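You operate a simulated robot arm through the tools that you are given. There is no shell and no other tool. Be economical: measure what you need, move in short steps, check, and stop when the job is done.

Carry out the task below with a simulated robot arm. There is one attempt and no reset: what you move stays moved.

JOB
Tip the boom microphone upright and swap its black foam cover for the red one.
Fine: tighten the mic side knob again; stand the black foam cover on the long desk. Set down upright: black foam cover. Where these are worked on the way, their far stop is far enough and under half their travel is too little: mic side knob.

The check looks at the end state, three seconds after you hand in, the way a careful person would. Anything else that was tipped, shoved, dropped, spilled or broken makes it a failure. Lids that push on must go on centred and level and be pressed home; caps that screw on are set level and turned clockwise until they are tight.

ROBOT AND FRAMES
A 7-joint arm with a two-finger gripper on a trunk, on a base that drives. Base frame: it is fixed to the floor where the robot stands at the start and does not move with it; the origin is under the middle of the robot, x ahead of it, y to its left, z up. Lengths are in mm, angles in degrees, forces in N, time in s.
With the tool pointing down near the work surface it reaches from about 260 to 720 mm from the robot's upright axis, wherever it stands. Its first joint turns from -166.0 to 166.0 degrees. Places, roughly: boom arm knob [400, -1000, 800]; boom microphone [600, 0, 1000]; mic side knob [500, 0, 1000]; top of the long desk [900, -500, 700]. Payload 2.94 kg.
The TCP is the grasp point between the finger pads, 30 mm short of the fingertips. In the tool frame z runs along the fingers and y along their closing line. Largest opening 138 mm; the body of the gripper starts 109 mm behind the TCP.
Orientation is that of the tool frame in the base frame, as a unit quaternion [x, y, z, w]. With the fingers straight down and closing along the base's y, the tool's x points along the base's -x, its y along +y and its z along -z.

CONTROLS
- The arm moves only by the tool drive_tool. Its argument "rows" is a list of rows, each a list of 3 entries, a list of its own where there are three numbers: the closure, from 0 (fully open) to 1 (shut), then the shift along the tool's x, y, z in units of 200 mm (1.0 is 200 mm), then the turn, a rotation vector about the tool's x, y, z in units of 180 degrees (1.0 is 180 degrees). In form: [[claw, [x, y, z], [rx, ry, rz]], ...]. A call has 1 to 8 rows; each row is the pose to reach, as a shift and turn from the pose commanded when the call began, along the tool's axes at that moment. A call with a number of a shift or a turn outside -1 to 1 is refused whole. Rows are played at 5 a second. More than 50 mm and 8.6 degrees between two rows, or a gripper value outside its range, and nothing of the call is played. A pose out of reach is approached as far as the arm can. The call stops where the force on the tool passes 40 N (or 10 N more than at its start, if that is more) or the arm is blocked; 0.2 s more then pass. Each finger halts on what it meets, pressing with about 23 N; the grip force reading is that of the motor and also rises with nothing between the fingers. The clock runs only during rows and for 0.2 s after the last one: add rows that repeat a pose to give the fingers time. The reply holds the time, the measured pose of the TCP, the force on the tool along the base axes, the opening and the grip force, in the units named above and with some noise, with the torque about the TCP (base axes, N m) and any sound that the robot's microphone picked up.
- Cameras (640 x 400 px; columns grow to the right, rows downward): "scene" is now at [4.7, 118.8, 1576]; the picture's right is [-0.21, -0.98, 0.00], its down [-0.63, 0.13, -0.77] and it looks along [0.75, -0.16, -0.64] (base axes); focal length 255 px, centre (320, 200). "wrist" rides on the gripper at [71, 19, -146] in the tool frame; the picture's right is [-0.26, 0.96, 0.00], its down [-0.85, -0.23, -0.48] and it looks along [-0.46, -0.12, 0.88] (tool axes); focal length 280 px, centre (320, 200).
- get_image(camera): a new picture of that camera. It takes no simulated time.
- lift_body(by): slides the trunk up (or, below 0, down) by that many mm; the arm and the scene camera ride with it, the base frame stays. It gives what a move gives, with no picture.
- base_move(legs): drives the robot by 1 to 6 legs, each [ahead, left, turn to the left] in mm, mm and degrees, along the robot's own axes; the way and the turn of a leg run together, so that a leg with both is an arc; at most 1500 mm and 180 degrees a leg. The arm and the cameras ride along, it lands a little off, and it stops where it bumps. It gives what a move gives.
- head_to(pan, tilt): turns the head with the scene camera to pan (to the left, within 86 degrees either way) and tilt (down, from -29 to 69), counted from straight ahead of the robot. It gives what a move gives.
- locate(camera, pixels): there is no depth. For up to 12 entries [column, row, z] of the newest picture of that camera ("zoom" is the newest enlarged one), the place [x, y] in the base frame at which the ray of that pixel passes the height z, good to about 3 mm. It takes no simulated time.
- enlarge(camera, box): a new picture of the part [left, top, right, bottom] of that camera's present view, enlarged. It takes no simulated time.
- hand_in(): hands the job in; it is judged then, once.

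Go step by step. Measure first, check grasps and placings, and put right what went wrong. The budget is 80 turns and 48 pictures, counting those below and the enlarged ones. Unless the task says otherwise, let go and move clear before handing in, and close with one line.

The tools are called by a JSON object that holds its "name" and its "arguments". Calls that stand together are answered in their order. drive_tool: Moves the arm, as the interface text tells. Its arguments: {"type":"object","properties":{"rows":{"type":"array"}},"required":["rows"]} The other tools are called the same way: lift_body (by) slides the trunk up or down; base_move (legs) drives the base; head_to (pan, tilt) turns the head that bears the scene camera; get_image (camera) takes a picture; locate (camera, pixels) gives the place at which the rays of pixels pass given heights; enlarge (camera, box) takes an enlarged picture of a part of a camera's view; hand_in () hands the job in.

At the start:

```text
time: 0.0
ee_pos: [346.9, -72.0, 1403.9]
orientation: [-0.001, 1.0, 0.001, -0.001]
force: [-0.2, -0.3, 1.1]
ft_torque: [-0.02, -0.01, -0.02]
width: 138.0
finger_force: 0.1
trunk travel left (down, up): [-425.0, 29.0]
robot x, y, heading: [-3.0, 1.8, -0.0]
head pan, tilt: [-11.9, 39.7]
```

scene: 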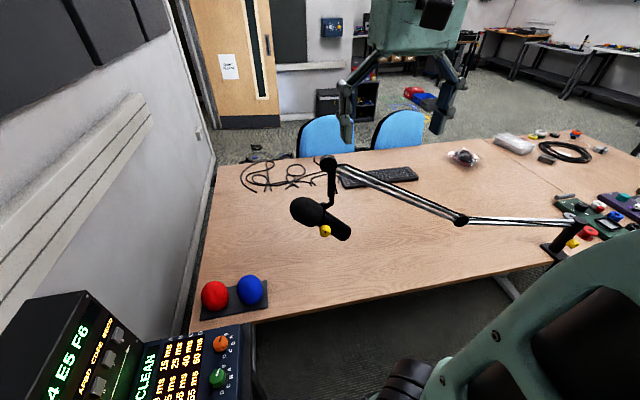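
wrist: 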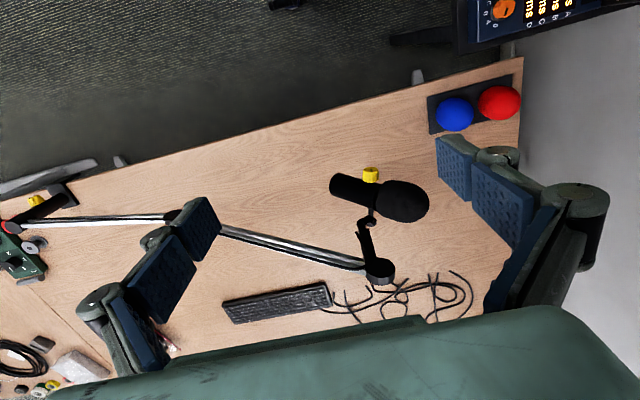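

The scene shows the mic at about (320,215) with its yellow knob at (326,231), and the red and blue covers on a tray at (215,295) and (250,290). I'll enlarge these to look closer.

{"name": "enlarge", "arguments": {"camera": "scene", "box": [260, 140, 400, 260]}}

{"name": "enlarge", "arguments": {"camera": "wrist", "box": [310, 80, 530, 300]}}

{"name": "enlarge", "arguments": {"camera": "scene", "box": [180, 250, 300, 340]}}

```text
3.33 times, centred on (330, 200) of scene
```

zoom: 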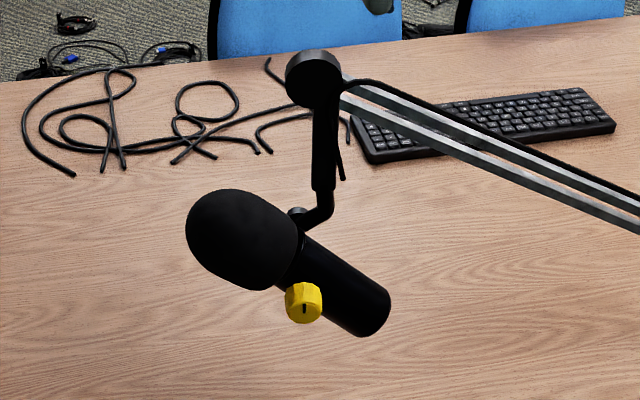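

```text
1.82 times, centred on (420, 190) of wrist
```

zoom: 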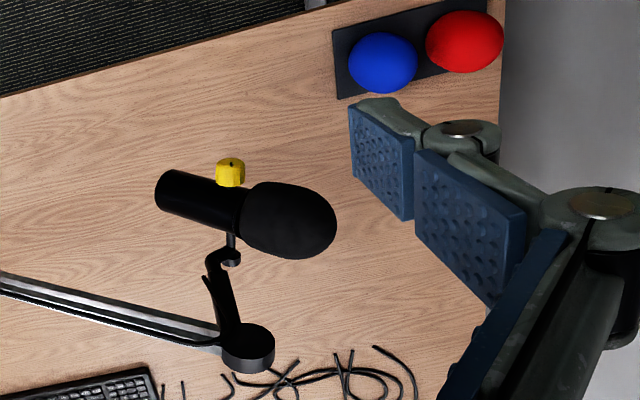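

```text
4.44 times, centred on (240, 295) of scene
```

zoom: 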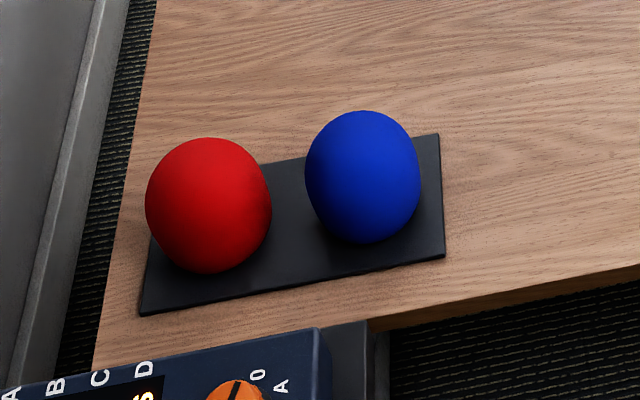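

The knob triangulates to about (531,-9,1002), with its axis roughly along -x. I'll locate desk and tray points on the two views before moving the arm.

{"name": "locate", "arguments": {"camera": "scene", "pixels": [[213, 300, 720], [250, 295, 720], [206, 319, 700], [268, 304, 700], [200, 322, 700], [340, 297, 700], [325, 231, 1000], [500, 275, 700], [325, 162, 1150], [325, 162, 1100]]}}

{"name": "locate", "arguments": {"camera": "wrist", "pixels": [[500, 102, 720], [455, 115, 720], [433, 134, 700], [428, 97, 700], [522, 57, 700], [370, 175, 1000], [380, 270, 1150], [380, 270, 1100], [300, 123, 700]]}}

```text
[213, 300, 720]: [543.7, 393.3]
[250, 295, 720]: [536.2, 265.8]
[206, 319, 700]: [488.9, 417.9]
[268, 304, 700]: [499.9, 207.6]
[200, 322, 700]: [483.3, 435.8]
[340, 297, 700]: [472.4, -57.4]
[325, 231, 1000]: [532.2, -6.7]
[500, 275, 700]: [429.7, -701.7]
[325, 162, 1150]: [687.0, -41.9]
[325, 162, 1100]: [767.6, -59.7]
```

```text
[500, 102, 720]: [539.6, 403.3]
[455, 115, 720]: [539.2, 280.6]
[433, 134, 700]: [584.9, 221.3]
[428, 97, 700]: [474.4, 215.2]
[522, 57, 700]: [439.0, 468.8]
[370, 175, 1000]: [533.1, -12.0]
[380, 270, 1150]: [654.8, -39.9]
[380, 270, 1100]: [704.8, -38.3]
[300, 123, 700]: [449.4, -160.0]
```

The desk top seems nearer z≈740, to be confirmed. I'll lower the trunk so the arm can work horizontally at mic height, then turn the tool to point forward.

{"name": "lift_body", "arguments": {"by": -300}}

{"name": "drive_tool", "arguments": {"rows": [[0, [0, 0, 0], [0, -0.046, 0]], [0, [0, 0, 0], [0, -0.092, 0]], [0, [0, 0, 0], [0, -0.138, 0]], [0, [0, 0, 0], [0, -0.184, 0]], [0, [0, 0, 0], [0, -0.23, 0]], [0, [0, 0, 0], [0, -0.276, 0]], [0, [0, 0, 0], [0, -0.322, 0]], [0, [0, 0, 0], [0, -0.368, 0]]]}}

```text
time: 3.0
ee_pos: [347.0, -70.8, 1103.6]
orientation: [-0.001, 1.0, 0.0, -0.001]
force: [0.0, 0.5, -0.6]
ft_torque: [-0.01, 0.01, -0.01]
width: 137.9
finger_force: 0.1
trunk travel left (down, up): [-125.0, 329.0]
robot x, y, heading: [-1.5, 1.2, 0.1]
head pan, tilt: [-11.9, 39.7]
```

```text
time: 4.8
ee_pos: [347.1, -70.2, 1105.0]
orientation: [0.0, 0.837, 0.0, 0.547]
force: [0.7, 0.6, -0.2]
ft_torque: [0.0, 0.0, 0.0]
width: 138.0
finger_force: 0.1
trunk travel left (down, up): [-125.0, 329.0]
robot x, y, heading: [-1.3, -2.0, -0.1]
head pan, tilt: [-11.9, 39.7]
```

The rotation worked. I'll finish the turn to horizontal and line up with the knob from a distance.

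{"name": "drive_tool", "arguments": {"rows": [[0, [0.1, 0.075, 0.073], [0, -0.033, 0]], [0, [0.2, 0.15, 0.146], [0, -0.066, 0]], [0, [0.3, 0.225, 0.22], [0, -0.099, 0]], [0, [0.417, 0.3, 0.293], [0, -0.132, 0]], [0, [0.417, 0.3, 0.293], [0, -0.132, 0]]]}}

{"name": "get_image", "arguments": {"camera": "wrist"}}

{"name": "get_image", "arguments": {"camera": "scene"}}

```text
time: 6.0
ee_pos: [428.7, -26.2, 1139.5]
orientation: [0.0, 0.708, 0.0, 0.706]
force: [0.0, -0.4, 0.0]
ft_torque: [0.0, 0.01, -0.01]
width: 138.2
finger_force: 0.0
out of reach, approached as far as the arm can: row 2, 3, 4, 5
trunk travel left (down, up): [-125.0, 329.0]
robot x, y, heading: [-1.2, -2.8, 0.1]
head pan, tilt: [-11.9, 39.7]
```

```text
42 pictures are left
```

wrist: 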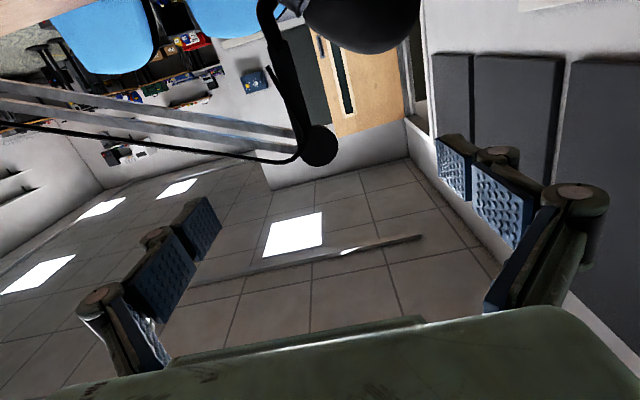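

```text
41 pictures are left
```

scene: 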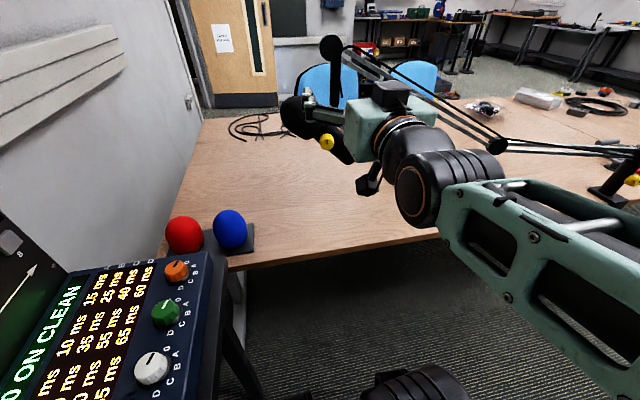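

The low, near pose is out of reach for the arm alone (TCP at 429,-26,1140). Lowering the trunk its remaining 125 mm brings the tool to knob height, clear of the mic.

{"name": "lift_body", "arguments": {"by": -124}}

{"name": "get_image", "arguments": {"camera": "wrist"}}

{"name": "head_to", "arguments": {"pan": -8, "tilt": 15}}

{"name": "get_image", "arguments": {"camera": "scene"}}

```text
time: 7.5
ee_pos: [428.5, -27.4, 1015.7]
orientation: [0.0, 0.708, 0.001, 0.706]
force: [0.5, -0.2, -1.4]
ft_torque: [0.02, -0.01, -0.01]
width: 138.0
finger_force: 0.0
trunk travel left (down, up): [-1.0, 453.0]
robot x, y, heading: [0.1, -1.5, -0.0]
head pan, tilt: [-11.9, 39.7]
```

```text
40 pictures are left
```

wrist: 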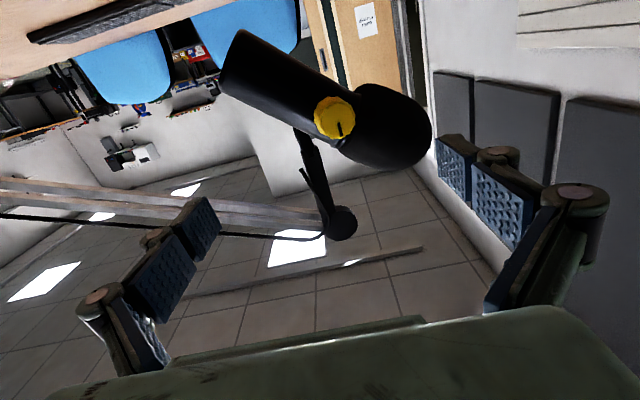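

```text
time: 8.4
ee_pos: [428.5, -27.3, 1016.8]
orientation: [0.0, 0.708, 0.0, 0.706]
force: [-0.4, -0.4, -0.9]
ft_torque: [0.02, 0.02, 0.01]
width: 137.9
finger_force: 0.1
trunk travel left (down, up): [-1.0, 453.0]
robot x, y, heading: [0.8, -1.1, -0.2]
head pan, tilt: [-8.0, 15.0]
```

```text
39 pictures are left
```

scene: 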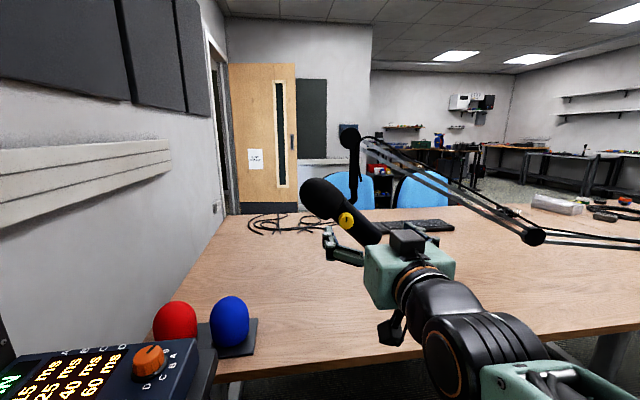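

The wrist view shows the knob at (334,118) with its pointer and the mic tilted about 40–50° (the image is upside down). I'll enlarge for exact pixels.

{"name": "enlarge", "arguments": {"camera": "wrist", "box": [200, 10, 450, 170]}}

{"name": "enlarge", "arguments": {"camera": "scene", "box": [280, 120, 420, 260]}}

```text
2.50 times, centred on (325, 90) of wrist
```

zoom: 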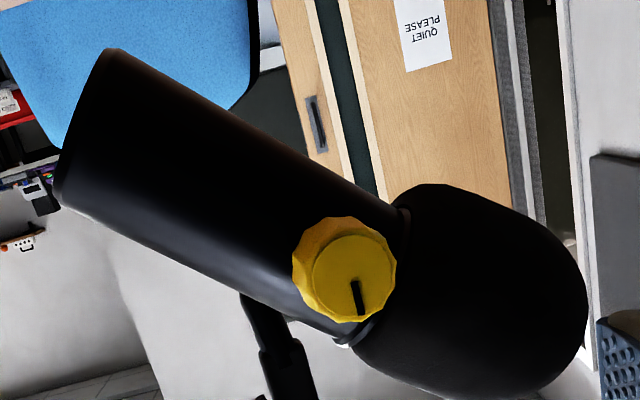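

```text
2.86 times, centred on (350, 190) of scene
```

zoom: 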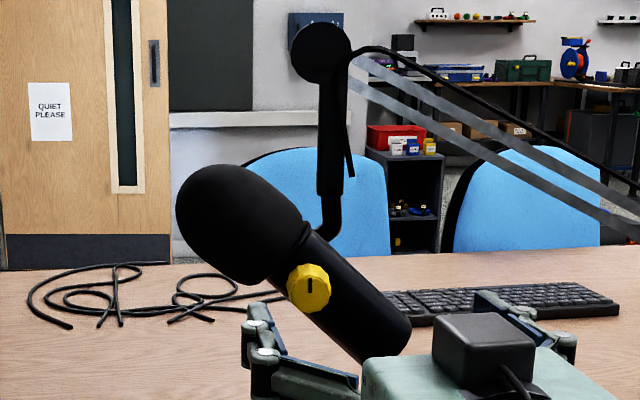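

Measurements so far put the mic axis about 48° off vertical, pivoting near the knob. I'll triangulate the hinge, post, mic ends and covers with locate.

{"name": "locate", "arguments": {"camera": "zoom", "pixels": [[320, 52, 1200], [320, 52, 1160], [328, 190, 1050], [328, 190, 1080], [388, 342, 930], [388, 342, 910], [308, 288, 1000], [180, 195, 1060], [180, 195, 1075]]}}

{"name": "locate", "arguments": {"camera": "wrist", "pixels": [[341, 222, 1200], [341, 222, 1160], [306, 165, 1080], [230, 57, 930], [337, 120, 1001]]}}

{"name": "locate", "arguments": {"camera": "scene", "pixels": [[215, 357, 740], [257, 346, 740], [257, 319, 740], [230, 315, 790], [176, 320, 790], [220, 382, 740], [400, 365, 740]]}}

```text
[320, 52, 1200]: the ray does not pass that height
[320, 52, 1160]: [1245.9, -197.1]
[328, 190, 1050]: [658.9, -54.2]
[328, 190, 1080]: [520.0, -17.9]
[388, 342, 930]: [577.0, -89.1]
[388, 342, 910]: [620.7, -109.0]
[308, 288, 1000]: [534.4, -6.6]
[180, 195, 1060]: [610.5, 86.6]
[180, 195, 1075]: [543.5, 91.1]
```

```text
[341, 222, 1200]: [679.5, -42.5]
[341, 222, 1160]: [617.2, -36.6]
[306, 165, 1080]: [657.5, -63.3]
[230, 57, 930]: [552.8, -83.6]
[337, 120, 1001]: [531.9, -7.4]
```

```text
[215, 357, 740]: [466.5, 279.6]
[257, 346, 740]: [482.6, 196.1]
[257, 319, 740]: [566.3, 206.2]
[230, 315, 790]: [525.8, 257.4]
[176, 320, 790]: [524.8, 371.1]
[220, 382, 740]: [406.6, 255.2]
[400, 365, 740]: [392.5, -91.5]
```

The knob face is at x≈532, y≈-7, z≈1001; the mic axis is at x≈577 and the foam front at x≈537. I'll align the tool in front of the knob with a small roll and narrow the fingers.

{"name": "drive_tool", "arguments": {"rows": [[0.4, [0.03, 0.04, 0.07], [0, 0, -0.02]], [0.4, [0.08, 0.1, 0.18], [0, 0, -0.055]], [0.4, [0.08, 0.1, 0.18], [0, 0, -0.055]], [0.4, [0.08, 0.1, 0.18], [0, 0, -0.055]]]}}

{"name": "get_image", "arguments": {"camera": "wrist"}}

```text
time: 9.4
ee_pos: [464.4, -6.9, 1000.3]
orientation: [-0.061, 0.706, -0.061, 0.703]
force: [0.3, 0.2, 0.0]
ft_torque: [0.02, -0.01, -0.01]
width: 82.9
finger_force: 0.0
trunk travel left (down, up): [-1.0, 453.0]
robot x, y, heading: [3.6, 1.9, -0.2]
head pan, tilt: [-8.0, 15.0]
```

```text
36 pictures are left
```

wrist: 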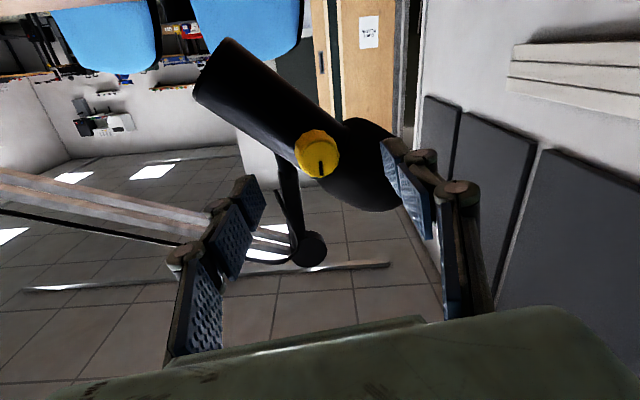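

The fingers straddle the knob, seen at (318,153). I'll check its position from this view.

{"name": "locate", "arguments": {"camera": "wrist", "pixels": [[320, 158, 1001], [320, 158, 998], [317, 150, 1001]]}}

```text
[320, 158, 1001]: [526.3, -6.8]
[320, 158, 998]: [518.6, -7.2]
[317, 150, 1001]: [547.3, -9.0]
```

The knob is centred at y≈-7, z≈1001. I'll advance about 45 mm and close on it.

{"name": "drive_tool", "arguments": {"rows": [[0.4, [0, 0, 0.12], [0, 0, 0]], [0.4, [0, 0, 0.225], [0, 0, 0]], [0.75, [0, 0, 0.225], [0, 0, 0]], [0.75, [0, 0, 0.225], [0, 0, 0]], [0.8, [0, 0, 0.225], [0, 0, 0]], [0.8, [0, 0, 0.225], [0, 0, 0]]]}}

{"name": "get_image", "arguments": {"camera": "wrist"}}

```text
time: 10.8
ee_pos: [510.4, -10.3, 999.5]
orientation: [-0.059, 0.705, -0.06, 0.704]
force: [2.1, -9.6, 2.6]
ft_torque: [-0.1, -0.18, -0.82]
width: 34.0
finger_force: 45.0
trunk travel left (down, up): [-1.0, 453.0]
robot x, y, heading: [-1.0, 3.1, 0.2]
head pan, tilt: [-8.0, 15.0]
```

```text
35 pictures are left
```

wrist: 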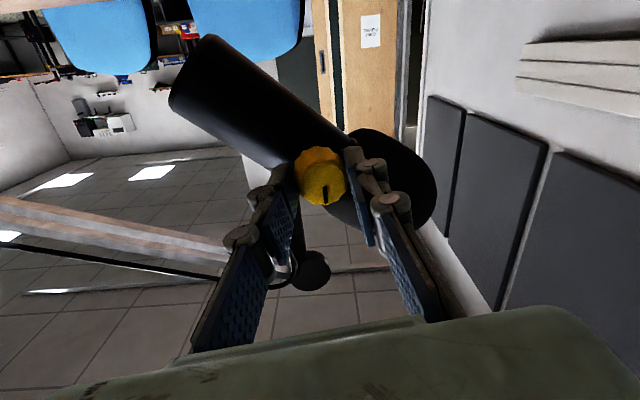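

The knob is gripped (34 mm wide, 45 N). I'll turn counter-clockwise to loosen, with a small y correction for the side force.

{"name": "drive_tool", "arguments": {"rows": [[0.8, [0, -0.01, 0], [0, 0, -0.04]], [0.8, [0, -0.015, 0], [0, 0, -0.08]], [0.8, [0, -0.015, 0], [0, 0, -0.12]], [0.8, [0, -0.015, 0], [0, 0, -0.16]], [0.8, [0, -0.015, 0], [0, 0, -0.2]], [0.8, [0, -0.015, 0], [0, 0, -0.24]], [0.8, [0, -0.015, 0], [0, 0, -0.28]], [0.8, [0, -0.015, 0], [0, 0, -0.32]]]}}

{"name": "get_image", "arguments": {"camera": "wrist"}}

```text
time: 12.6
ee_pos: [510.3, -9.7, 1000.7]
orientation: [-0.394, 0.589, -0.392, 0.587]
force: [-2.6, 0.9, 2.3]
ft_torque: [0.09, 0.39, -0.76]
width: 32.2
finger_force: 45.2
trunk travel left (down, up): [-1.0, 453.0]
robot x, y, heading: [3.6, 1.1, 0.3]
head pan, tilt: [-8.0, 15.0]
```

```text
34 pictures are left
```

wrist: 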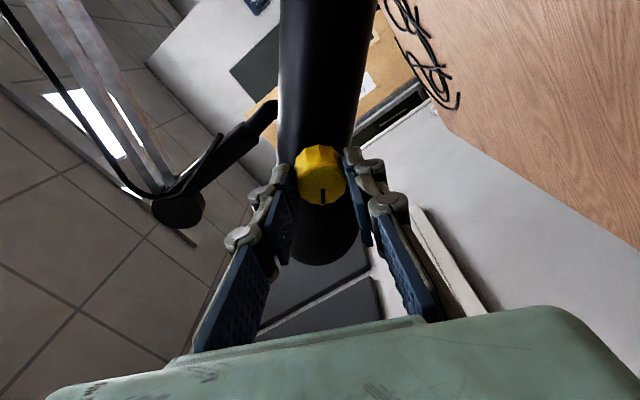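

The pointer turned with the gripper and the mic stayed put, so the knob is loosening with little torque. I'll keep turning.

{"name": "drive_tool", "arguments": {"rows": [[0.8, [0, 0, 0], [0, 0, -0.04]], [0.8, [0, 0, 0], [0, 0, -0.08]], [0.8, [0, 0, 0], [0, 0, -0.12]], [0.8, [0, 0, 0], [0, 0, -0.16]], [0.8, [0, 0, 0], [0, 0, -0.2]], [0.8, [0, 0, 0], [0, 0, -0.2]]]}}

{"name": "get_image", "arguments": {"camera": "scene"}}

```text
time: 14.0
ee_pos: [509.9, -3.7, 998.7]
orientation: [0.559, -0.437, 0.543, -0.45]
force: [-5.0, -34.5, 5.4]
ft_torque: [0.04, -0.08, -1.08]
width: 32.4
finger_force: 44.5
trunk travel left (down, up): [-1.0, 453.0]
robot x, y, heading: [-0.2, 2.0, -0.2]
head pan, tilt: [-8.0, 15.0]
```

```text
33 pictures are left
```

scene: 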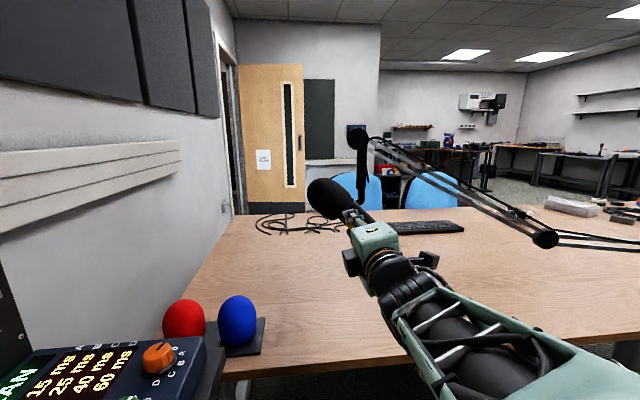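

Turned about 94° now, but there is a -34 N side force, perhaps from base yaw. I'll release the knob and look at the pointer.

{"name": "drive_tool", "arguments": {"rows": [[0.6, [0, 0, 0], [0, 0, 0]], [0.5, [0, 0, 0], [0, 0, 0]], [0.5, [0, 0, -0.1], [0, 0, 0]], [0.5, [0, 0, -0.2], [0, 0, 0]], [0.5, [0, 0, -0.2], [0, 0, 0]]]}}

{"name": "get_image", "arguments": {"camera": "wrist"}}

```text
time: 15.2
ee_pos: [469.7, -11.3, 998.2]
orientation: [0.557, -0.442, 0.552, -0.435]
force: [0.6, -0.4, 1.1]
ft_torque: [0.01, 0.01, -0.02]
width: 69.0
finger_force: 0.0
trunk travel left (down, up): [-1.0, 453.0]
robot x, y, heading: [-0.0, -2.2, -0.3]
head pan, tilt: [-8.0, 15.0]
```

```text
32 pictures are left
```

wrist: 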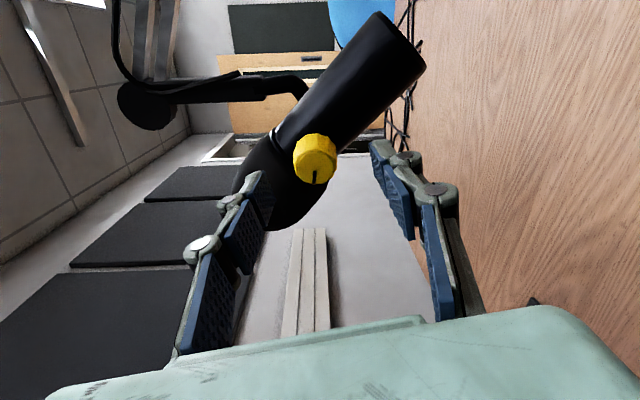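

The pointer followed the full 94° and the mic held its tilt. I'll regrip slightly shallower to clear the foam and keep turning to find the stop.

{"name": "drive_tool", "arguments": {"rows": [[0.5, [0, 0, 0.1], [0, 0, 0]], [0.5, [0, 0, 0.18], [0, 0, 0]], [0.8, [0, 0, 0.18], [0, 0, 0]], [0.8, [0, 0, 0.18], [0, 0, 0]], [0.8, [0, 0, 0.18], [0, 0, -0.04]], [0.8, [0, 0, 0.18], [0, 0, -0.08]], [0.8, [0, 0, 0.18], [0, 0, -0.12]], [0.8, [0, 0, 0.18], [0, 0, -0.16]]]}}

{"name": "drive_tool", "arguments": {"rows": [[0.8, [0, 0, 0], [0, 0, -0.04]], [0.8, [0, 0, 0], [0, 0, -0.08]], [0.8, [0, 0, 0], [0, 0, -0.12]], [0.8, [0, 0, 0], [0, 0, -0.16]], [0.8, [0, 0, 0], [0, 0, -0.2]], [0.8, [0, 0, 0], [0, 0, -0.2]]]}}

{"name": "get_image", "arguments": {"camera": "wrist"}}

```text
time: 16.6
ee_pos: [500.7, 61.7, 1005.0]
orientation: [0.626, -0.325, 0.572, -0.419]
force: [-0.4, -0.1, 0.2]
ft_torque: [-0.04, 0.01, 0.03]
width: 27.6
finger_force: 0.0
trunk travel left (down, up): [-1.0, 453.0]
robot x, y, heading: [-4.1, -0.3, -0.1]
head pan, tilt: [-8.0, 15.0]
stopped in row 7: the arm was blocked; the commanded pose is now the measured one
```

```text
time: 17.6
ee_pos: [495.9, 117.0, 991.6]
orientation: [0.699, -0.145, 0.618, -0.33]
force: [0.8, -0.1, 0.8]
ft_torque: [-0.05, 0.0, 0.03]
width: 27.5
finger_force: 0.1
trunk travel left (down, up): [-1.0, 453.0]
robot x, y, heading: [-0.3, -1.4, -0.0]
head pan, tilt: [-8.0, 15.0]
stopped in row 4: the arm was blocked; the commanded pose is now the measured one
```

```text
31 pictures are left
```

wrist: 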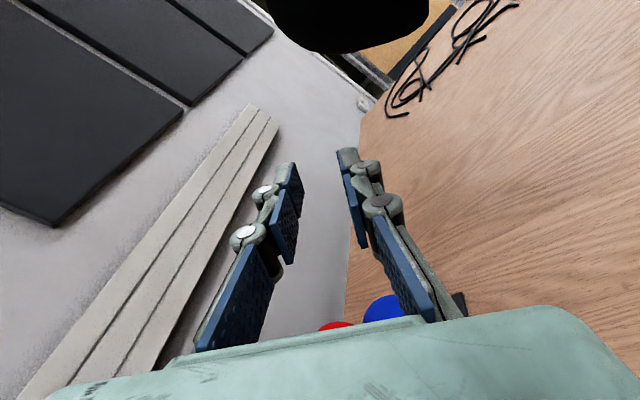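

The wrist hit a joint limit, and the tool drifted sideways to y=117. I'll check the scene for anything displaced.

{"name": "enlarge", "arguments": {"camera": "scene", "box": [150, 80, 550, 330]}}

```text
1.60 times, centred on (350, 205) of scene
```

zoom: 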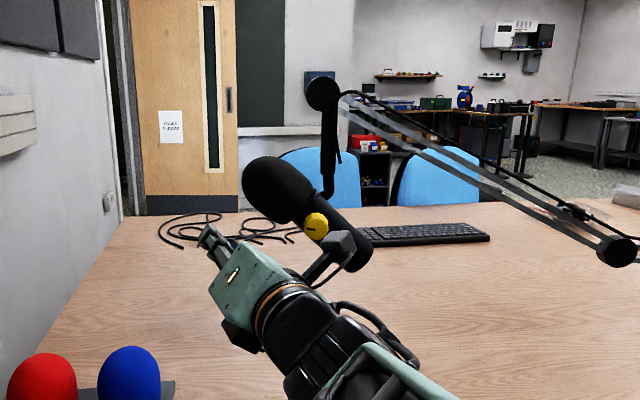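

The mic is unmoved; the knob pointer now points left, so it turned about 90°. I'll back away and rewind the wrist with a combined shift and turn.

{"name": "drive_tool", "arguments": {"rows": [[0.5, [-0.0485, -0.051, -0.24], [0, 0, 0]], [0.5, [0.023, 0.025, -0.263], [-0.0063, 0.0143, 0.0417]], [0.5, [0.094, 0.1, -0.285], [-0.0127, 0.0285, 0.0833]], [0.5, [0.165, 0.176, -0.308], [-0.019, 0.0428, 0.125]], [0.5, [0.236, 0.252, -0.33], [-0.0253, 0.0571, 0.1667]], [0.5, [0.307, 0.327, -0.353], [-0.0317, 0.0713, 0.2083]], [0.5, [0.378, 0.403, -0.376], [-0.038, 0.0856, 0.25]], [0.5, [0.378, 0.403, -0.376], [-0.038, 0.0856, 0.25]]]}}

```text
time: 19.4
ee_pos: [453.9, -10.3, 1002.0]
orientation: [0.521, -0.479, 0.523, -0.476]
force: [0.0, -0.2, 0.4]
ft_torque: [0.0, 0.0, 0.02]
width: 69.1
finger_force: 0.0
out of reach, approached as far as the arm can: row 2, 3, 4, 5, 6
trunk travel left (down, up): [-1.0, 453.0]
robot x, y, heading: [0.5, -1.0, 0.0]
head pan, tilt: [-8.0, 15.0]
```

Back in line at roll -95°. Now I'll rewind the roll by about 115° so I can take another loosening stroke.

{"name": "drive_tool", "arguments": {"rows": [[0.5, [0, 0, 0], [0, 0, 0.047]], [0.5, [0, 0, 0], [0, 0, 0.094]], [0.5, [0, 0, 0], [0, 0, 0.141]], [0.5, [0, 0, 0], [0, 0, 0.188]], [0.5, [0, 0, 0], [0, 0, 0.235]], [0.5, [0, 0, 0], [0, 0, 0.282]], [0.5, [0, 0, 0], [0, 0, 0.329]], [0.5, [0, 0, 0], [0, 0, 0.376]]]}}

{"name": "drive_tool", "arguments": {"rows": [[0.5, [0, 0, 0.05], [0, 0, 0.045]], [0.5, [0, 0, 0.05], [0, 0, 0.09]], [0.5, [0, 0, 0.05], [0, 0, 0.135]], [0.5, [0, 0, 0.05], [0, 0, 0.18]], [0.5, [0, 0, 0.05], [0, 0, 0.225]], [0.5, [0, 0, 0.05], [0, 0, 0.26]], [0.5, [0, 0, 0.05], [0, 0, 0.26]]]}}

{"name": "get_image", "arguments": {"camera": "wrist"}}

```text
time: 21.2
ee_pos: [453.7, -10.5, 1001.6]
orientation: [-0.167, 0.688, -0.169, 0.686]
force: [0.9, 0.5, 1.1]
ft_torque: [0.0, -0.03, 0.0]
width: 69.1
finger_force: 0.1
trunk travel left (down, up): [-1.0, 453.0]
robot x, y, heading: [2.5, 0.7, 0.1]
head pan, tilt: [-8.0, 15.0]
```

```text
time: 22.8
ee_pos: [462.7, -11.2, 1000.1]
orientation: [0.12, 0.697, 0.117, 0.697]
force: [-0.3, -1.7, -0.8]
ft_torque: [0.0, 0.0, 0.02]
width: 68.9
finger_force: 0.0
trunk travel left (down, up): [-1.0, 453.0]
robot x, y, heading: [1.9, 2.7, 0.0]
head pan, tilt: [-8.0, 15.0]
```

```text
29 pictures are left
```

wrist: 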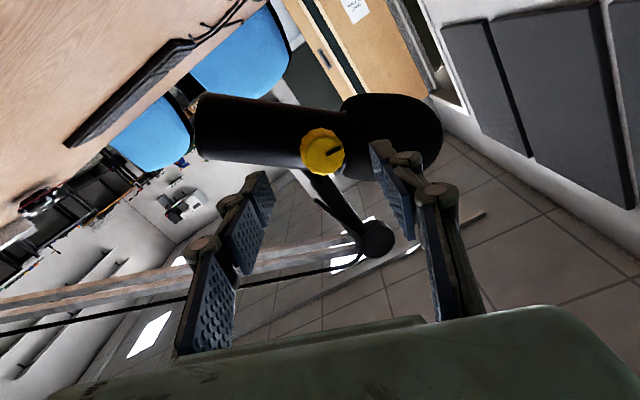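

The knob is at (323,152) with the pointer up and to the right in the image. I'll advance with a shallower grip, close, and turn counter-clockwise again.

{"name": "drive_tool", "arguments": {"rows": [[0.5, [0, 0.005, 0.1], [0, 0, 0]], [0.5, [0, 0.008, 0.215], [0, 0, 0]], [0.8, [0, 0.008, 0.215], [0, 0, 0]], [0.8, [0, 0.008, 0.215], [0, 0, 0]], [0.8, [0, 0.008, 0.215], [0, 0, 0]]]}}

{"name": "drive_tool", "arguments": {"rows": [[0.8, [0, 0, 0], [0, 0, -0.045]], [0.8, [0, 0, 0], [0, 0, -0.09]], [0.8, [0, 0, 0], [0, 0, -0.135]], [0.8, [0, 0, 0], [0, 0, -0.18]], [0.8, [0, 0, 0], [0, 0, -0.225]], [0.8, [0, 0, 0], [0, 0, -0.27]], [0.8, [0, 0, 0], [0, 0, -0.315]], [0.8, [0, 0, 0], [0, 0, -0.36]]]}}

{"name": "get_image", "arguments": {"camera": "wrist"}}

```text
time: 24.0
ee_pos: [507.2, -9.7, 1000.7]
orientation: [0.119, 0.697, 0.118, 0.697]
force: [0.2, -0.9, 0.2]
ft_torque: [0.0, 0.1, -0.65]
width: 34.1
finger_force: 45.1
trunk travel left (down, up): [-1.0, 453.0]
robot x, y, heading: [-4.5, -2.1, -0.0]
head pan, tilt: [-8.0, 15.0]
```

```text
time: 25.8
ee_pos: [506.2, -9.9, 1001.4]
orientation: [-0.274, 0.653, -0.275, 0.65]
force: [-3.7, 4.2, -1.7]
ft_torque: [0.61, -0.07, -0.73]
width: 33.4
finger_force: 44.8
trunk travel left (down, up): [-1.0, 453.0]
robot x, y, heading: [-1.1, 1.5, -0.1]
head pan, tilt: [-8.0, 15.0]
```

```text
28 pictures are left
```

wrist: 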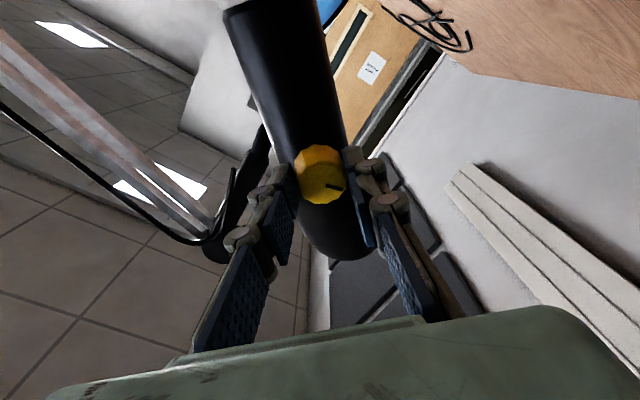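

Torque has risen to 0.61 Nm and the pointer now lags the gripper, so the knob is at its loose stop. I'll release, back off, and slide down in front of the mic's lower body to grip and swing it.

{"name": "drive_tool", "arguments": {"rows": [[0.5, [0, 0, 0], [0, 0, 0]], [0.4, [0, 0, -0.08], [0, 0, 0]], [0.35, [0, 0, -0.2], [0, 0, 0]], [0.35, [0.15, -0.01, -0.2], [0, 0, 0]], [0.35, [0.347, -0.018, -0.2], [0, 0, 0]], [0.35, [0.347, -0.018, -0.2], [0, 0, 0]]]}}

{"name": "get_image", "arguments": {"camera": "wrist"}}

```text
time: 27.2
ee_pos: [481.0, -68.8, 969.0]
orientation: [-0.273, 0.653, -0.275, 0.651]
force: [-0.5, -0.2, 0.2]
ft_torque: [0.02, 0.01, -0.01]
width: 89.9
finger_force: 0.0
out of reach, approached as far as the arm can: row 4, 5, 6
trunk travel left (down, up): [-1.0, 453.0]
robot x, y, heading: [-3.6, -2.8, -0.0]
head pan, tilt: [-8.0, 15.0]
```

```text
27 pictures are left
```

wrist: 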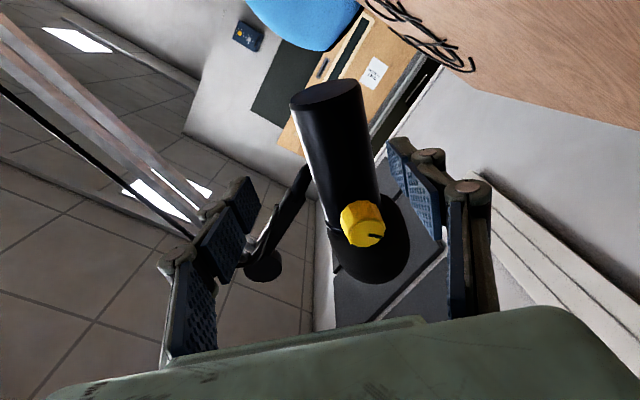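

The low horizontal reach is limited here (TCP 481,-69,969), but it should open up farther out. I'll move forward a little with a sideways correction and check.

{"name": "drive_tool", "arguments": {"rows": [[0.35, [0, 0, 0.1], [0, 0, 0]], [0.35, [0, 0, 0.15], [0, 0, 0]], [0.35, [0, 0, 0.15], [0, 0, 0]]]}}

{"name": "get_image", "arguments": {"camera": "wrist"}}

```text
time: 28.0
ee_pos: [505.5, -65.7, 982.7]
orientation: [-0.27, 0.644, -0.279, 0.659]
force: [0.0, 0.4, -0.6]
ft_torque: [0.0, -0.03, 0.01]
width: 89.8
finger_force: 0.0
trunk travel left (down, up): [-1.0, 453.0]
robot x, y, heading: [-2.1, 1.3, 0.1]
head pan, tilt: [-8.0, 15.0]
```

```text
26 pictures are left
```

wrist: 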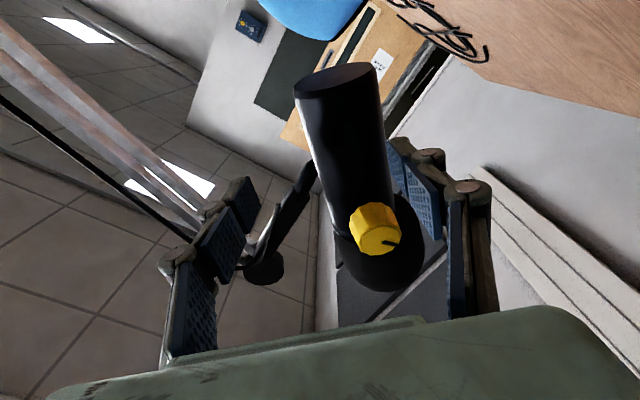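

Horizontal reach that low is poor, so I'll tip the mic by pushing the foam toward -y with the closed fingers at z≈1062. First I'll go around to the foam's +y side at a safe x.

{"name": "drive_tool", "arguments": {"rows": [[0.35, [-0.07, -0.07, -0.2], [0, 0, 0]], [0.6, [-0.18, -0.18, -0.2], [0, 0, 0.03]], [0.8, [-0.28, -0.286, -0.2], [0, 0, 0.07]], [1, [-0.446, -0.123, -0.2], [0, 0, 0.115]], [1, [-0.612, 0.04, -0.2], [0, 0, 0.16]], [1, [-0.778, 0.203, -0.2], [0, 0, 0.205]], [1, [-0.944, 0.366, -0.2], [0, 0, 0.253]], [1, [-0.944, 0.366, -0.2], [0, 0, 0.253]]]}}

```text
time: 29.7
ee_pos: [458.2, -27.4, 1075.8]
orientation: [0.146, 0.682, 0.006, 0.717]
force: [0.4, 0.4, 0.4]
ft_torque: [0.01, -0.03, -0.06]
width: 0.0
finger_force: 23.3
trunk travel left (down, up): [-1.0, 453.0]
robot x, y, heading: [3.8, 3.8, -0.1]
head pan, tilt: [-8.0, 15.0]
stopped in row 8: the arm was blocked; the commanded pose is now the measured one
```

The arm stopped at y=-27 with no force, likely a joint limit from being folded too close. I'll check the scene and then back the base off.

{"name": "get_image", "arguments": {"camera": "scene"}}

```text
25 pictures are left
```

scene: 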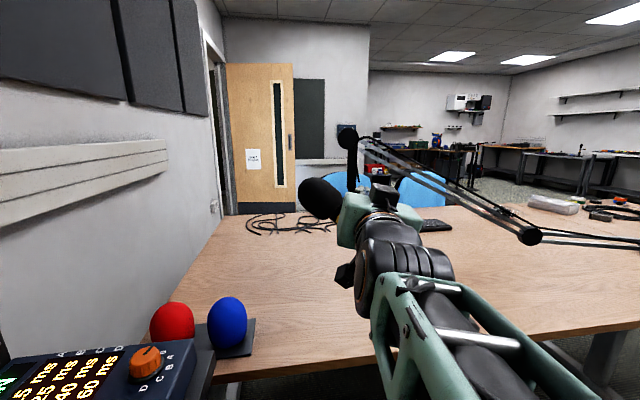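

Nothing is disturbed. I'll back the base 180 mm to give the arm more room.

{"name": "base_move", "arguments": {"legs": [[-180, 0, 0]]}}

{"name": "drive_tool", "arguments": {"rows": [[1, [0, 0.05, 0.15], [0, 0, 0]], [1, [0, 0.2, 0.25], [0, 0, 0]], [1, [0, 0.4, 0.25], [0, 0, 0]], [1, [0, 0.6, 0.25], [0, 0, 0]], [1, [0, 0.75, 0.25], [0, 0, 0]], [1, [0, 0.75, 0.25], [0, 0, 0]]]}}

```text
time: 31.2
ee_pos: [277.5, -29.8, 1079.0]
orientation: [0.145, 0.68, 0.005, 0.719]
force: [0.6, 0.0, 0.4]
ft_torque: [0.03, 0.03, -0.03]
width: 0.0
finger_force: 23.4
trunk travel left (down, up): [-1.0, 453.0]
robot x, y, heading: [-181.3, -0.2, -0.1]
head pan, tilt: [-8.0, 15.0]
```

```text
time: 31.8
ee_pos: [312.0, 112.4, 1095.1]
orientation: [0.059, 0.688, 0.098, 0.716]
force: [0.6, 0.0, -0.3]
ft_torque: [-0.01, 0.01, 0.02]
width: 0.2
finger_force: 22.5
trunk travel left (down, up): [-1.0, 453.0]
robot x, y, heading: [-178.4, -0.8, -0.0]
head pan, tilt: [-8.0, 15.0]
stopped in row 3: the arm was blocked; the commanded pose is now the measured one
```

I'll bring the tool forward along the foam's +y side, squaring up the roll.

{"name": "drive_tool", "arguments": {"rows": [[1, [0.03, -0.01, 0.2], [0.004, 0.003, -0.014]], [1, [0.06, -0.02, 0.4], [0.007, 0.005, -0.028]], [1, [0.1, -0.035, 0.6], [0.01, 0.008, -0.042]], [1, [0.13, -0.05, 0.78], [0.014, 0.01, -0.057]], [1, [0.17, -0.06, 0.95], [0.0176, 0.0126, -0.071]], [1, [0.17, -0.06, 0.95], [0.0176, 0.0126, -0.071]]]}}

{"name": "get_image", "arguments": {"camera": "wrist"}}

```text
time: 32.4
ee_pos: [304.3, 248.8, 1112.8]
orientation: [-0.058, 0.673, 0.146, 0.723]
force: [0.8, 0.3, 0.9]
ft_torque: [-0.02, 0.04, 0.01]
width: 0.0
finger_force: 22.4
trunk travel left (down, up): [-1.0, 453.0]
robot x, y, heading: [-183.5, 2.0, -0.0]
head pan, tilt: [-8.0, 15.0]
stopped in row 2: the arm was blocked; the commanded pose is now the measured one
```

```text
24 pictures are left
```

wrist: 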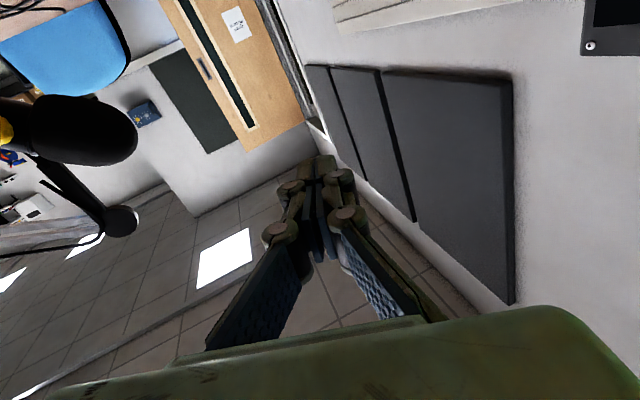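

The arm is swinging through a posture change and overshooting. I'll take a very small step to see whether it's steady, plus a scene view.

{"name": "drive_tool", "arguments": {"rows": [[1, [0, -0.05, 0], [0, 0, 0]], [1, [0, -0.1, 0], [0, 0, 0]], [1, [0, -0.1, 0], [0, 0, 0]]]}}

{"name": "get_image", "arguments": {"camera": "scene"}}

```text
time: 33.2
ee_pos: [310.8, 230.2, 1108.8]
orientation: [-0.059, 0.673, 0.146, 0.722]
force: [1.1, -0.2, 0.4]
ft_torque: [-0.03, -0.02, 0.0]
width: 0.0
finger_force: 23.6
trunk travel left (down, up): [-1.0, 453.0]
robot x, y, heading: [-180.0, -3.2, 0.1]
head pan, tilt: [-8.0, 15.0]
```

```text
23 pictures are left
```

scene: 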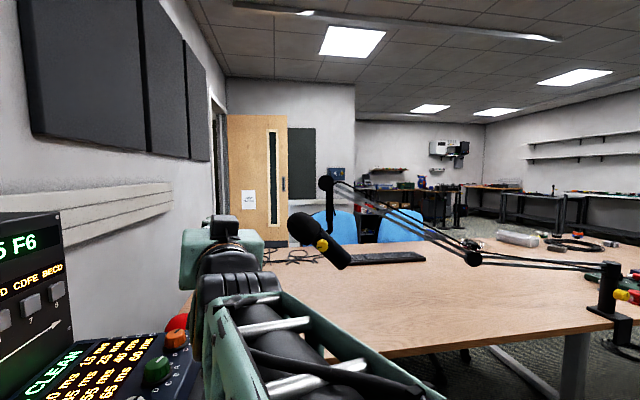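

Steady now with a better posture. I'll move to the foam's +y side at about (545,118,1062), squaring up to a level tool.

{"name": "drive_tool", "arguments": {"rows": [[1, [0.031, -0.128, 0.134], [0.0133, 0.003, -0.0056]], [1, [0.063, -0.256, 0.268], [0.0265, 0.006, -0.0113]], [1, [0.094, -0.385, 0.402], [0.04, 0.009, -0.017]], [1, [0.125, -0.513, 0.537], [0.053, 0.013, -0.0225]], [1, [0.157, -0.641, 0.671], [0.066, 0.016, -0.028]], [1, [0.188, -0.769, 0.805], [0.08, 0.019, -0.034]], [1, [0.2195, -0.8975, 0.939], [0.0928, 0.022, -0.0394]], [1, [0.2195, -0.8975, 0.939], [0.0928, 0.022, -0.0394]]]}}

{"name": "get_image", "arguments": {"camera": "wrist"}}

```text
time: 35.0
ee_pos: [546.5, 117.5, 1062.4]
orientation: [0.001, 0.707, -0.001, 0.707]
force: [-0.5, 0.3, -0.1]
ft_torque: [0.0, -0.01, -0.02]
width: 0.0
finger_force: 23.2
trunk travel left (down, up): [-1.0, 453.0]
robot x, y, heading: [-178.3, 2.5, 0.1]
head pan, tilt: [-8.0, 15.0]
```

```text
22 pictures are left
```

wrist: 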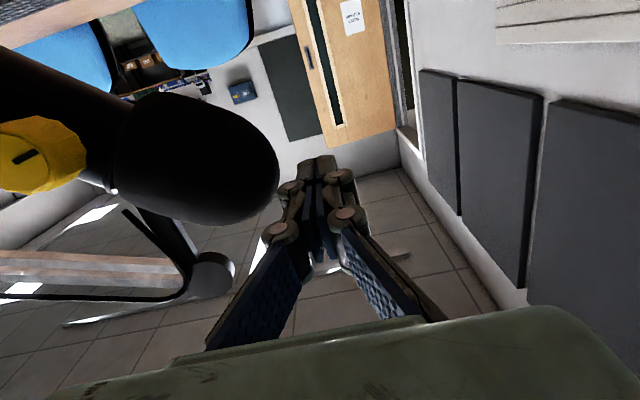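

The tool is level beside the foam. I'll push toward -y in small steps.

{"name": "drive_tool", "arguments": {"rows": [[1, [0, -0.07, 0], [0, 0, 0]], [1, [0, -0.13, 0], [0, 0, 0]], [1, [0, -0.18, 0], [0, 0, 0]], [1, [0, -0.23, 0], [0, 0, 0]], [1, [0, -0.27, 0], [0, 0, 0]], [1, [0, -0.3, 0], [0, 0, 0]], [1, [0, -0.3, 0], [0, 0, 0]]]}}

{"name": "enlarge", "arguments": {"camera": "scene", "box": [240, 150, 440, 275]}}

```text
time: 36.1
ee_pos: [541.7, 88.4, 1071.7]
orientation: [-0.009, 0.702, 0.009, 0.712]
force: [0.0, 6.6, 4.5]
ft_torque: [0.02, -0.12, 0.17]
width: 0.0
finger_force: 23.1
trunk travel left (down, up): [-1.0, 453.0]
robot x, y, heading: [-175.9, -0.1, 0.0]
head pan, tilt: [-8.0, 15.0]
stopped in row 5: the force on the tool passed its limit at 42 N (the readings are from after the stop); the commanded pose is now the measured one
```

```text
3.20 times, centred on (340, 212) of scene
```

zoom: 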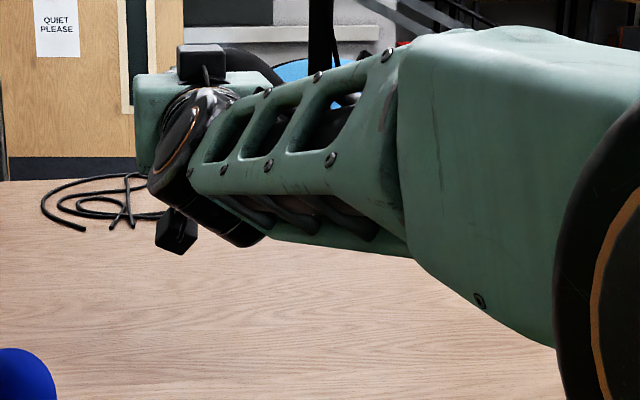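

The push reached 42 N and slid upward (z 1072). I'll check from the wrist whether the mic rotated.

{"name": "get_image", "arguments": {"camera": "wrist"}}

```text
20 pictures are left
```

wrist: 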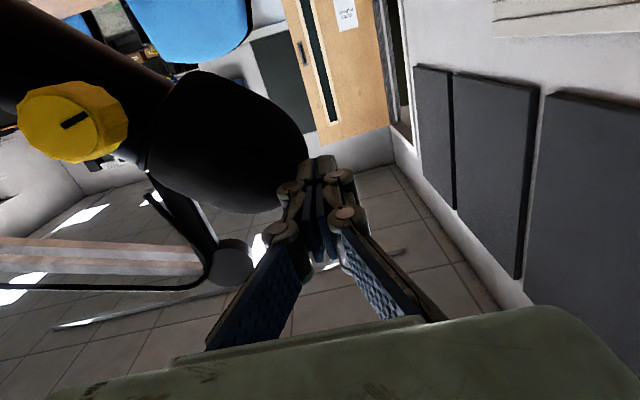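

The mic rotated about 10°, but the tip contact gives poor leverage. I'll drop below the foam and push up and to the right, along the arc around the pivot.

{"name": "drive_tool", "arguments": {"rows": [[1, [0, 0.125, 0], [0, 0, 0]], [1, [0.2, 0.133, 0], [0, 0, 0]], [1, [0.35, 0.133, 0], [0, 0, 0]], [1, [0.333, 0.02, 0], [0, 0, 0]], [1, [0.258, -0.042, 0], [0, 0, 0]], [1, [0.21, -0.06, 0], [0, 0, 0]], [1, [0.158, -0.077, 0], [0, 0, 0]], [1, [0.12, -0.1, 0], [0, 0, 0]]]}}

```text
time: 37.9
ee_pos: [543.6, 64.0, 1045.8]
orientation: [-0.009, 0.703, 0.008, 0.711]
force: [-2.2, 1.4, -0.9]
ft_torque: [-0.03, 0.02, 0.03]
width: 0.0
finger_force: 22.9
trunk travel left (down, up): [-1.0, 453.0]
robot x, y, heading: [-176.2, 4.3, 0.2]
head pan, tilt: [-8.0, 15.0]
```

It went to (64,1046) without much force. I'll continue along the arc to the upright position and look.

{"name": "drive_tool", "arguments": {"rows": [[1, [-0.03, -0.02, 0], [0, 0, 0]], [1, [-0.06, -0.03, 0], [0, 0, 0]], [1, [-0.09, -0.045, 0], [0, 0, 0]], [1, [-0.12, -0.06, 0], [0, 0, 0]], [1, [-0.12, -0.06, 0], [0, 0, 0]]]}}

{"name": "get_image", "arguments": {"camera": "wrist"}}

```text
time: 39.1
ee_pos: [544.4, 51.4, 1070.3]
orientation: [-0.007, 0.702, 0.007, 0.712]
force: [-1.4, 1.4, -0.2]
ft_torque: [-0.02, -0.01, 0.0]
width: 0.1
finger_force: 23.7
trunk travel left (down, up): [-1.0, 453.0]
robot x, y, heading: [-181.1, -1.8, 0.2]
head pan, tilt: [-8.0, 15.0]
```

```text
19 pictures are left
```

wrist: 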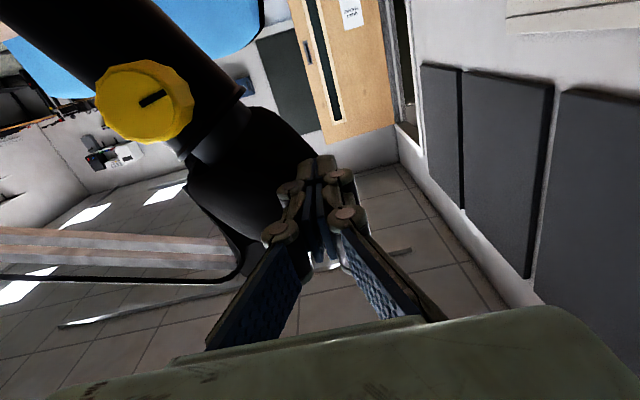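

The mic has about 20° to go. I'll push further in -y at this height and then look.

{"name": "drive_tool", "arguments": {"rows": [[1, [0, -0.03, 0], [0, 0, 0]], [1, [0, -0.06, 0], [0, 0, 0]], [1, [0, -0.085, 0], [0, 0, 0]], [1, [0, -0.085, 0], [0, 0, 0]]]}}

{"name": "get_image", "arguments": {"camera": "wrist"}}

```text
time: 40.1
ee_pos: [544.3, 33.2, 1070.4]
orientation: [-0.007, 0.703, 0.006, 0.711]
force: [-3.4, 4.6, 0.9]
ft_torque: [-0.03, -0.04, 0.14]
width: 0.1
finger_force: 23.3
trunk travel left (down, up): [-1.0, 453.0]
robot x, y, heading: [-178.0, 1.3, 0.1]
head pan, tilt: [-8.0, 15.0]
```

```text
18 pictures are left
```

wrist: 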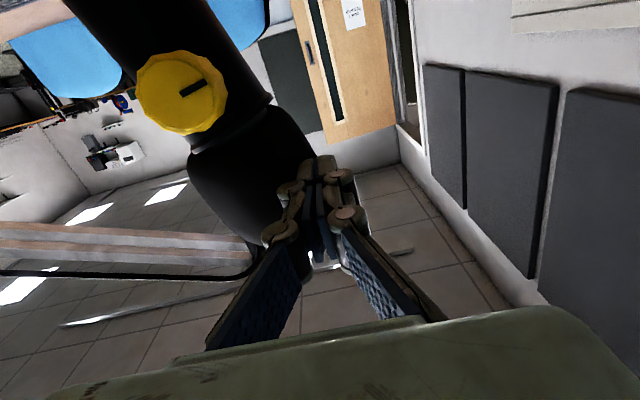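

The mic axis appears at about 51° in this image against 68° for true vertical, so roughly 15° remain. I'll push 15 mm more.

{"name": "drive_tool", "arguments": {"rows": [[1, [0, -0.03, 0], [0, 0, 0]], [1, [0, -0.055, 0], [0, 0, 0]], [1, [0, -0.075, 0], [0, 0, 0]], [1, [0, -0.075, 0], [0, 0, 0]], [1, [0, 0.2, 0], [0, 0, 0]], [1, [0, 0.4, 0], [0, 0, 0]], [1, [0, 0.6, -0.1], [0, 0, 0]], [1, [0, 0.6, -0.1], [0, 0, 0]]]}}

{"name": "get_image", "arguments": {"camera": "wrist"}}

```text
refused: row 5 steps farther than a row can; nothing moved
```

```text
17 pictures are left
```

wrist: 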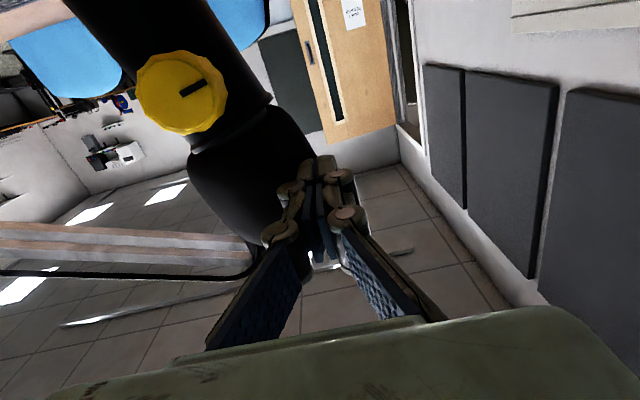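

One step was too long and the call was refused. I'll send the push again with shorter steps, then withdraw in +y and look.

{"name": "drive_tool", "arguments": {"rows": [[1, [0, -0.03, 0], [0, 0, 0]], [1, [0, -0.055, 0], [0, 0, 0]], [1, [0, -0.08, 0], [0, 0, 0]], [1, [0, -0.08, 0], [0, 0, 0]], [1, [0, 0.1, 0], [0, 0, 0]], [1, [0, 0.3, -0.1], [0, 0, 0]], [1, [0, 0.4, -0.3], [0, 0, 0]], [1, [0, 0.4, -0.3], [0, 0, 0]]]}}

{"name": "get_image", "arguments": {"camera": "wrist"}}

```text
time: 41.9
ee_pos: [482.3, 112.8, 1068.3]
orientation: [-0.007, 0.703, 0.007, 0.711]
force: [-0.5, 0.3, 0.1]
ft_torque: [0.01, 0.0, 0.0]
width: 0.2
finger_force: 23.3
trunk travel left (down, up): [-1.0, 453.0]
robot x, y, heading: [-181.7, 2.2, 0.3]
head pan, tilt: [-8.0, 15.0]
```

```text
16 pictures are left
```

wrist: 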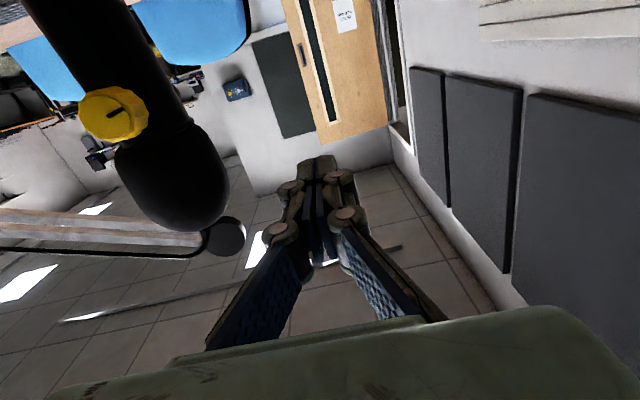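

By projection, the mic axis matches vertical to within a couple of degrees (62° observed against 62.5° expected). I'll confirm in the scene view.

{"name": "enlarge", "arguments": {"camera": "scene", "box": [240, 140, 400, 290]}}

```text
2.67 times, centred on (320, 215) of scene
```

zoom: 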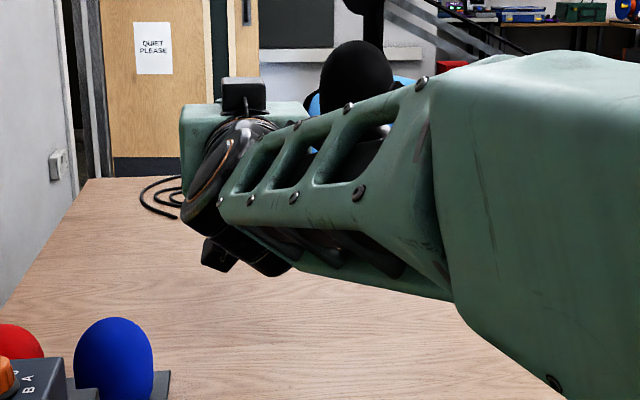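

The foam now looks upright. Next I'll open the fingers, move in front of the knob, and roll to -60° for a clockwise tightening stroke.

{"name": "drive_tool", "arguments": {"rows": [[0.5, [0.0, -0.02, -0.1], [0, 0, -0.042]], [0.5, [0.05, -0.12, -0.11], [0, 0, -0.084]], [0.5, [0.11, -0.22, -0.11], [0, 0, -0.126]], [0.5, [0.17, -0.32, -0.11], [0, 0, -0.168]], [0.5, [0.23, -0.42, -0.11], [0, 0, -0.21]], [0.5, [0.29, -0.52, -0.11], [0, 0, -0.252]], [0.5, [0.335, -0.61, -0.11], [0, 0, -0.294]], [0.5, [0.335, -0.61, -0.11], [0, 0, -0.333]]]}}

{"name": "get_image", "arguments": {"camera": "wrist"}}

```text
time: 43.7
ee_pos: [465.0, -9.9, 1000.4]
orientation: [-0.358, 0.605, -0.35, 0.62]
force: [0.3, 0.0, 0.8]
ft_torque: [-0.05, 0.0, -0.04]
width: 69.2
finger_force: 0.0
trunk travel left (down, up): [-1.0, 453.0]
robot x, y, heading: [-176.0, 0.8, 0.0]
head pan, tilt: [-8.0, 15.0]
```

```text
14 pictures are left
```

wrist: 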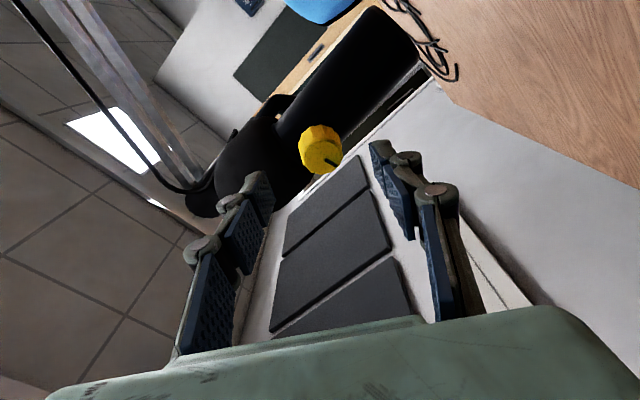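

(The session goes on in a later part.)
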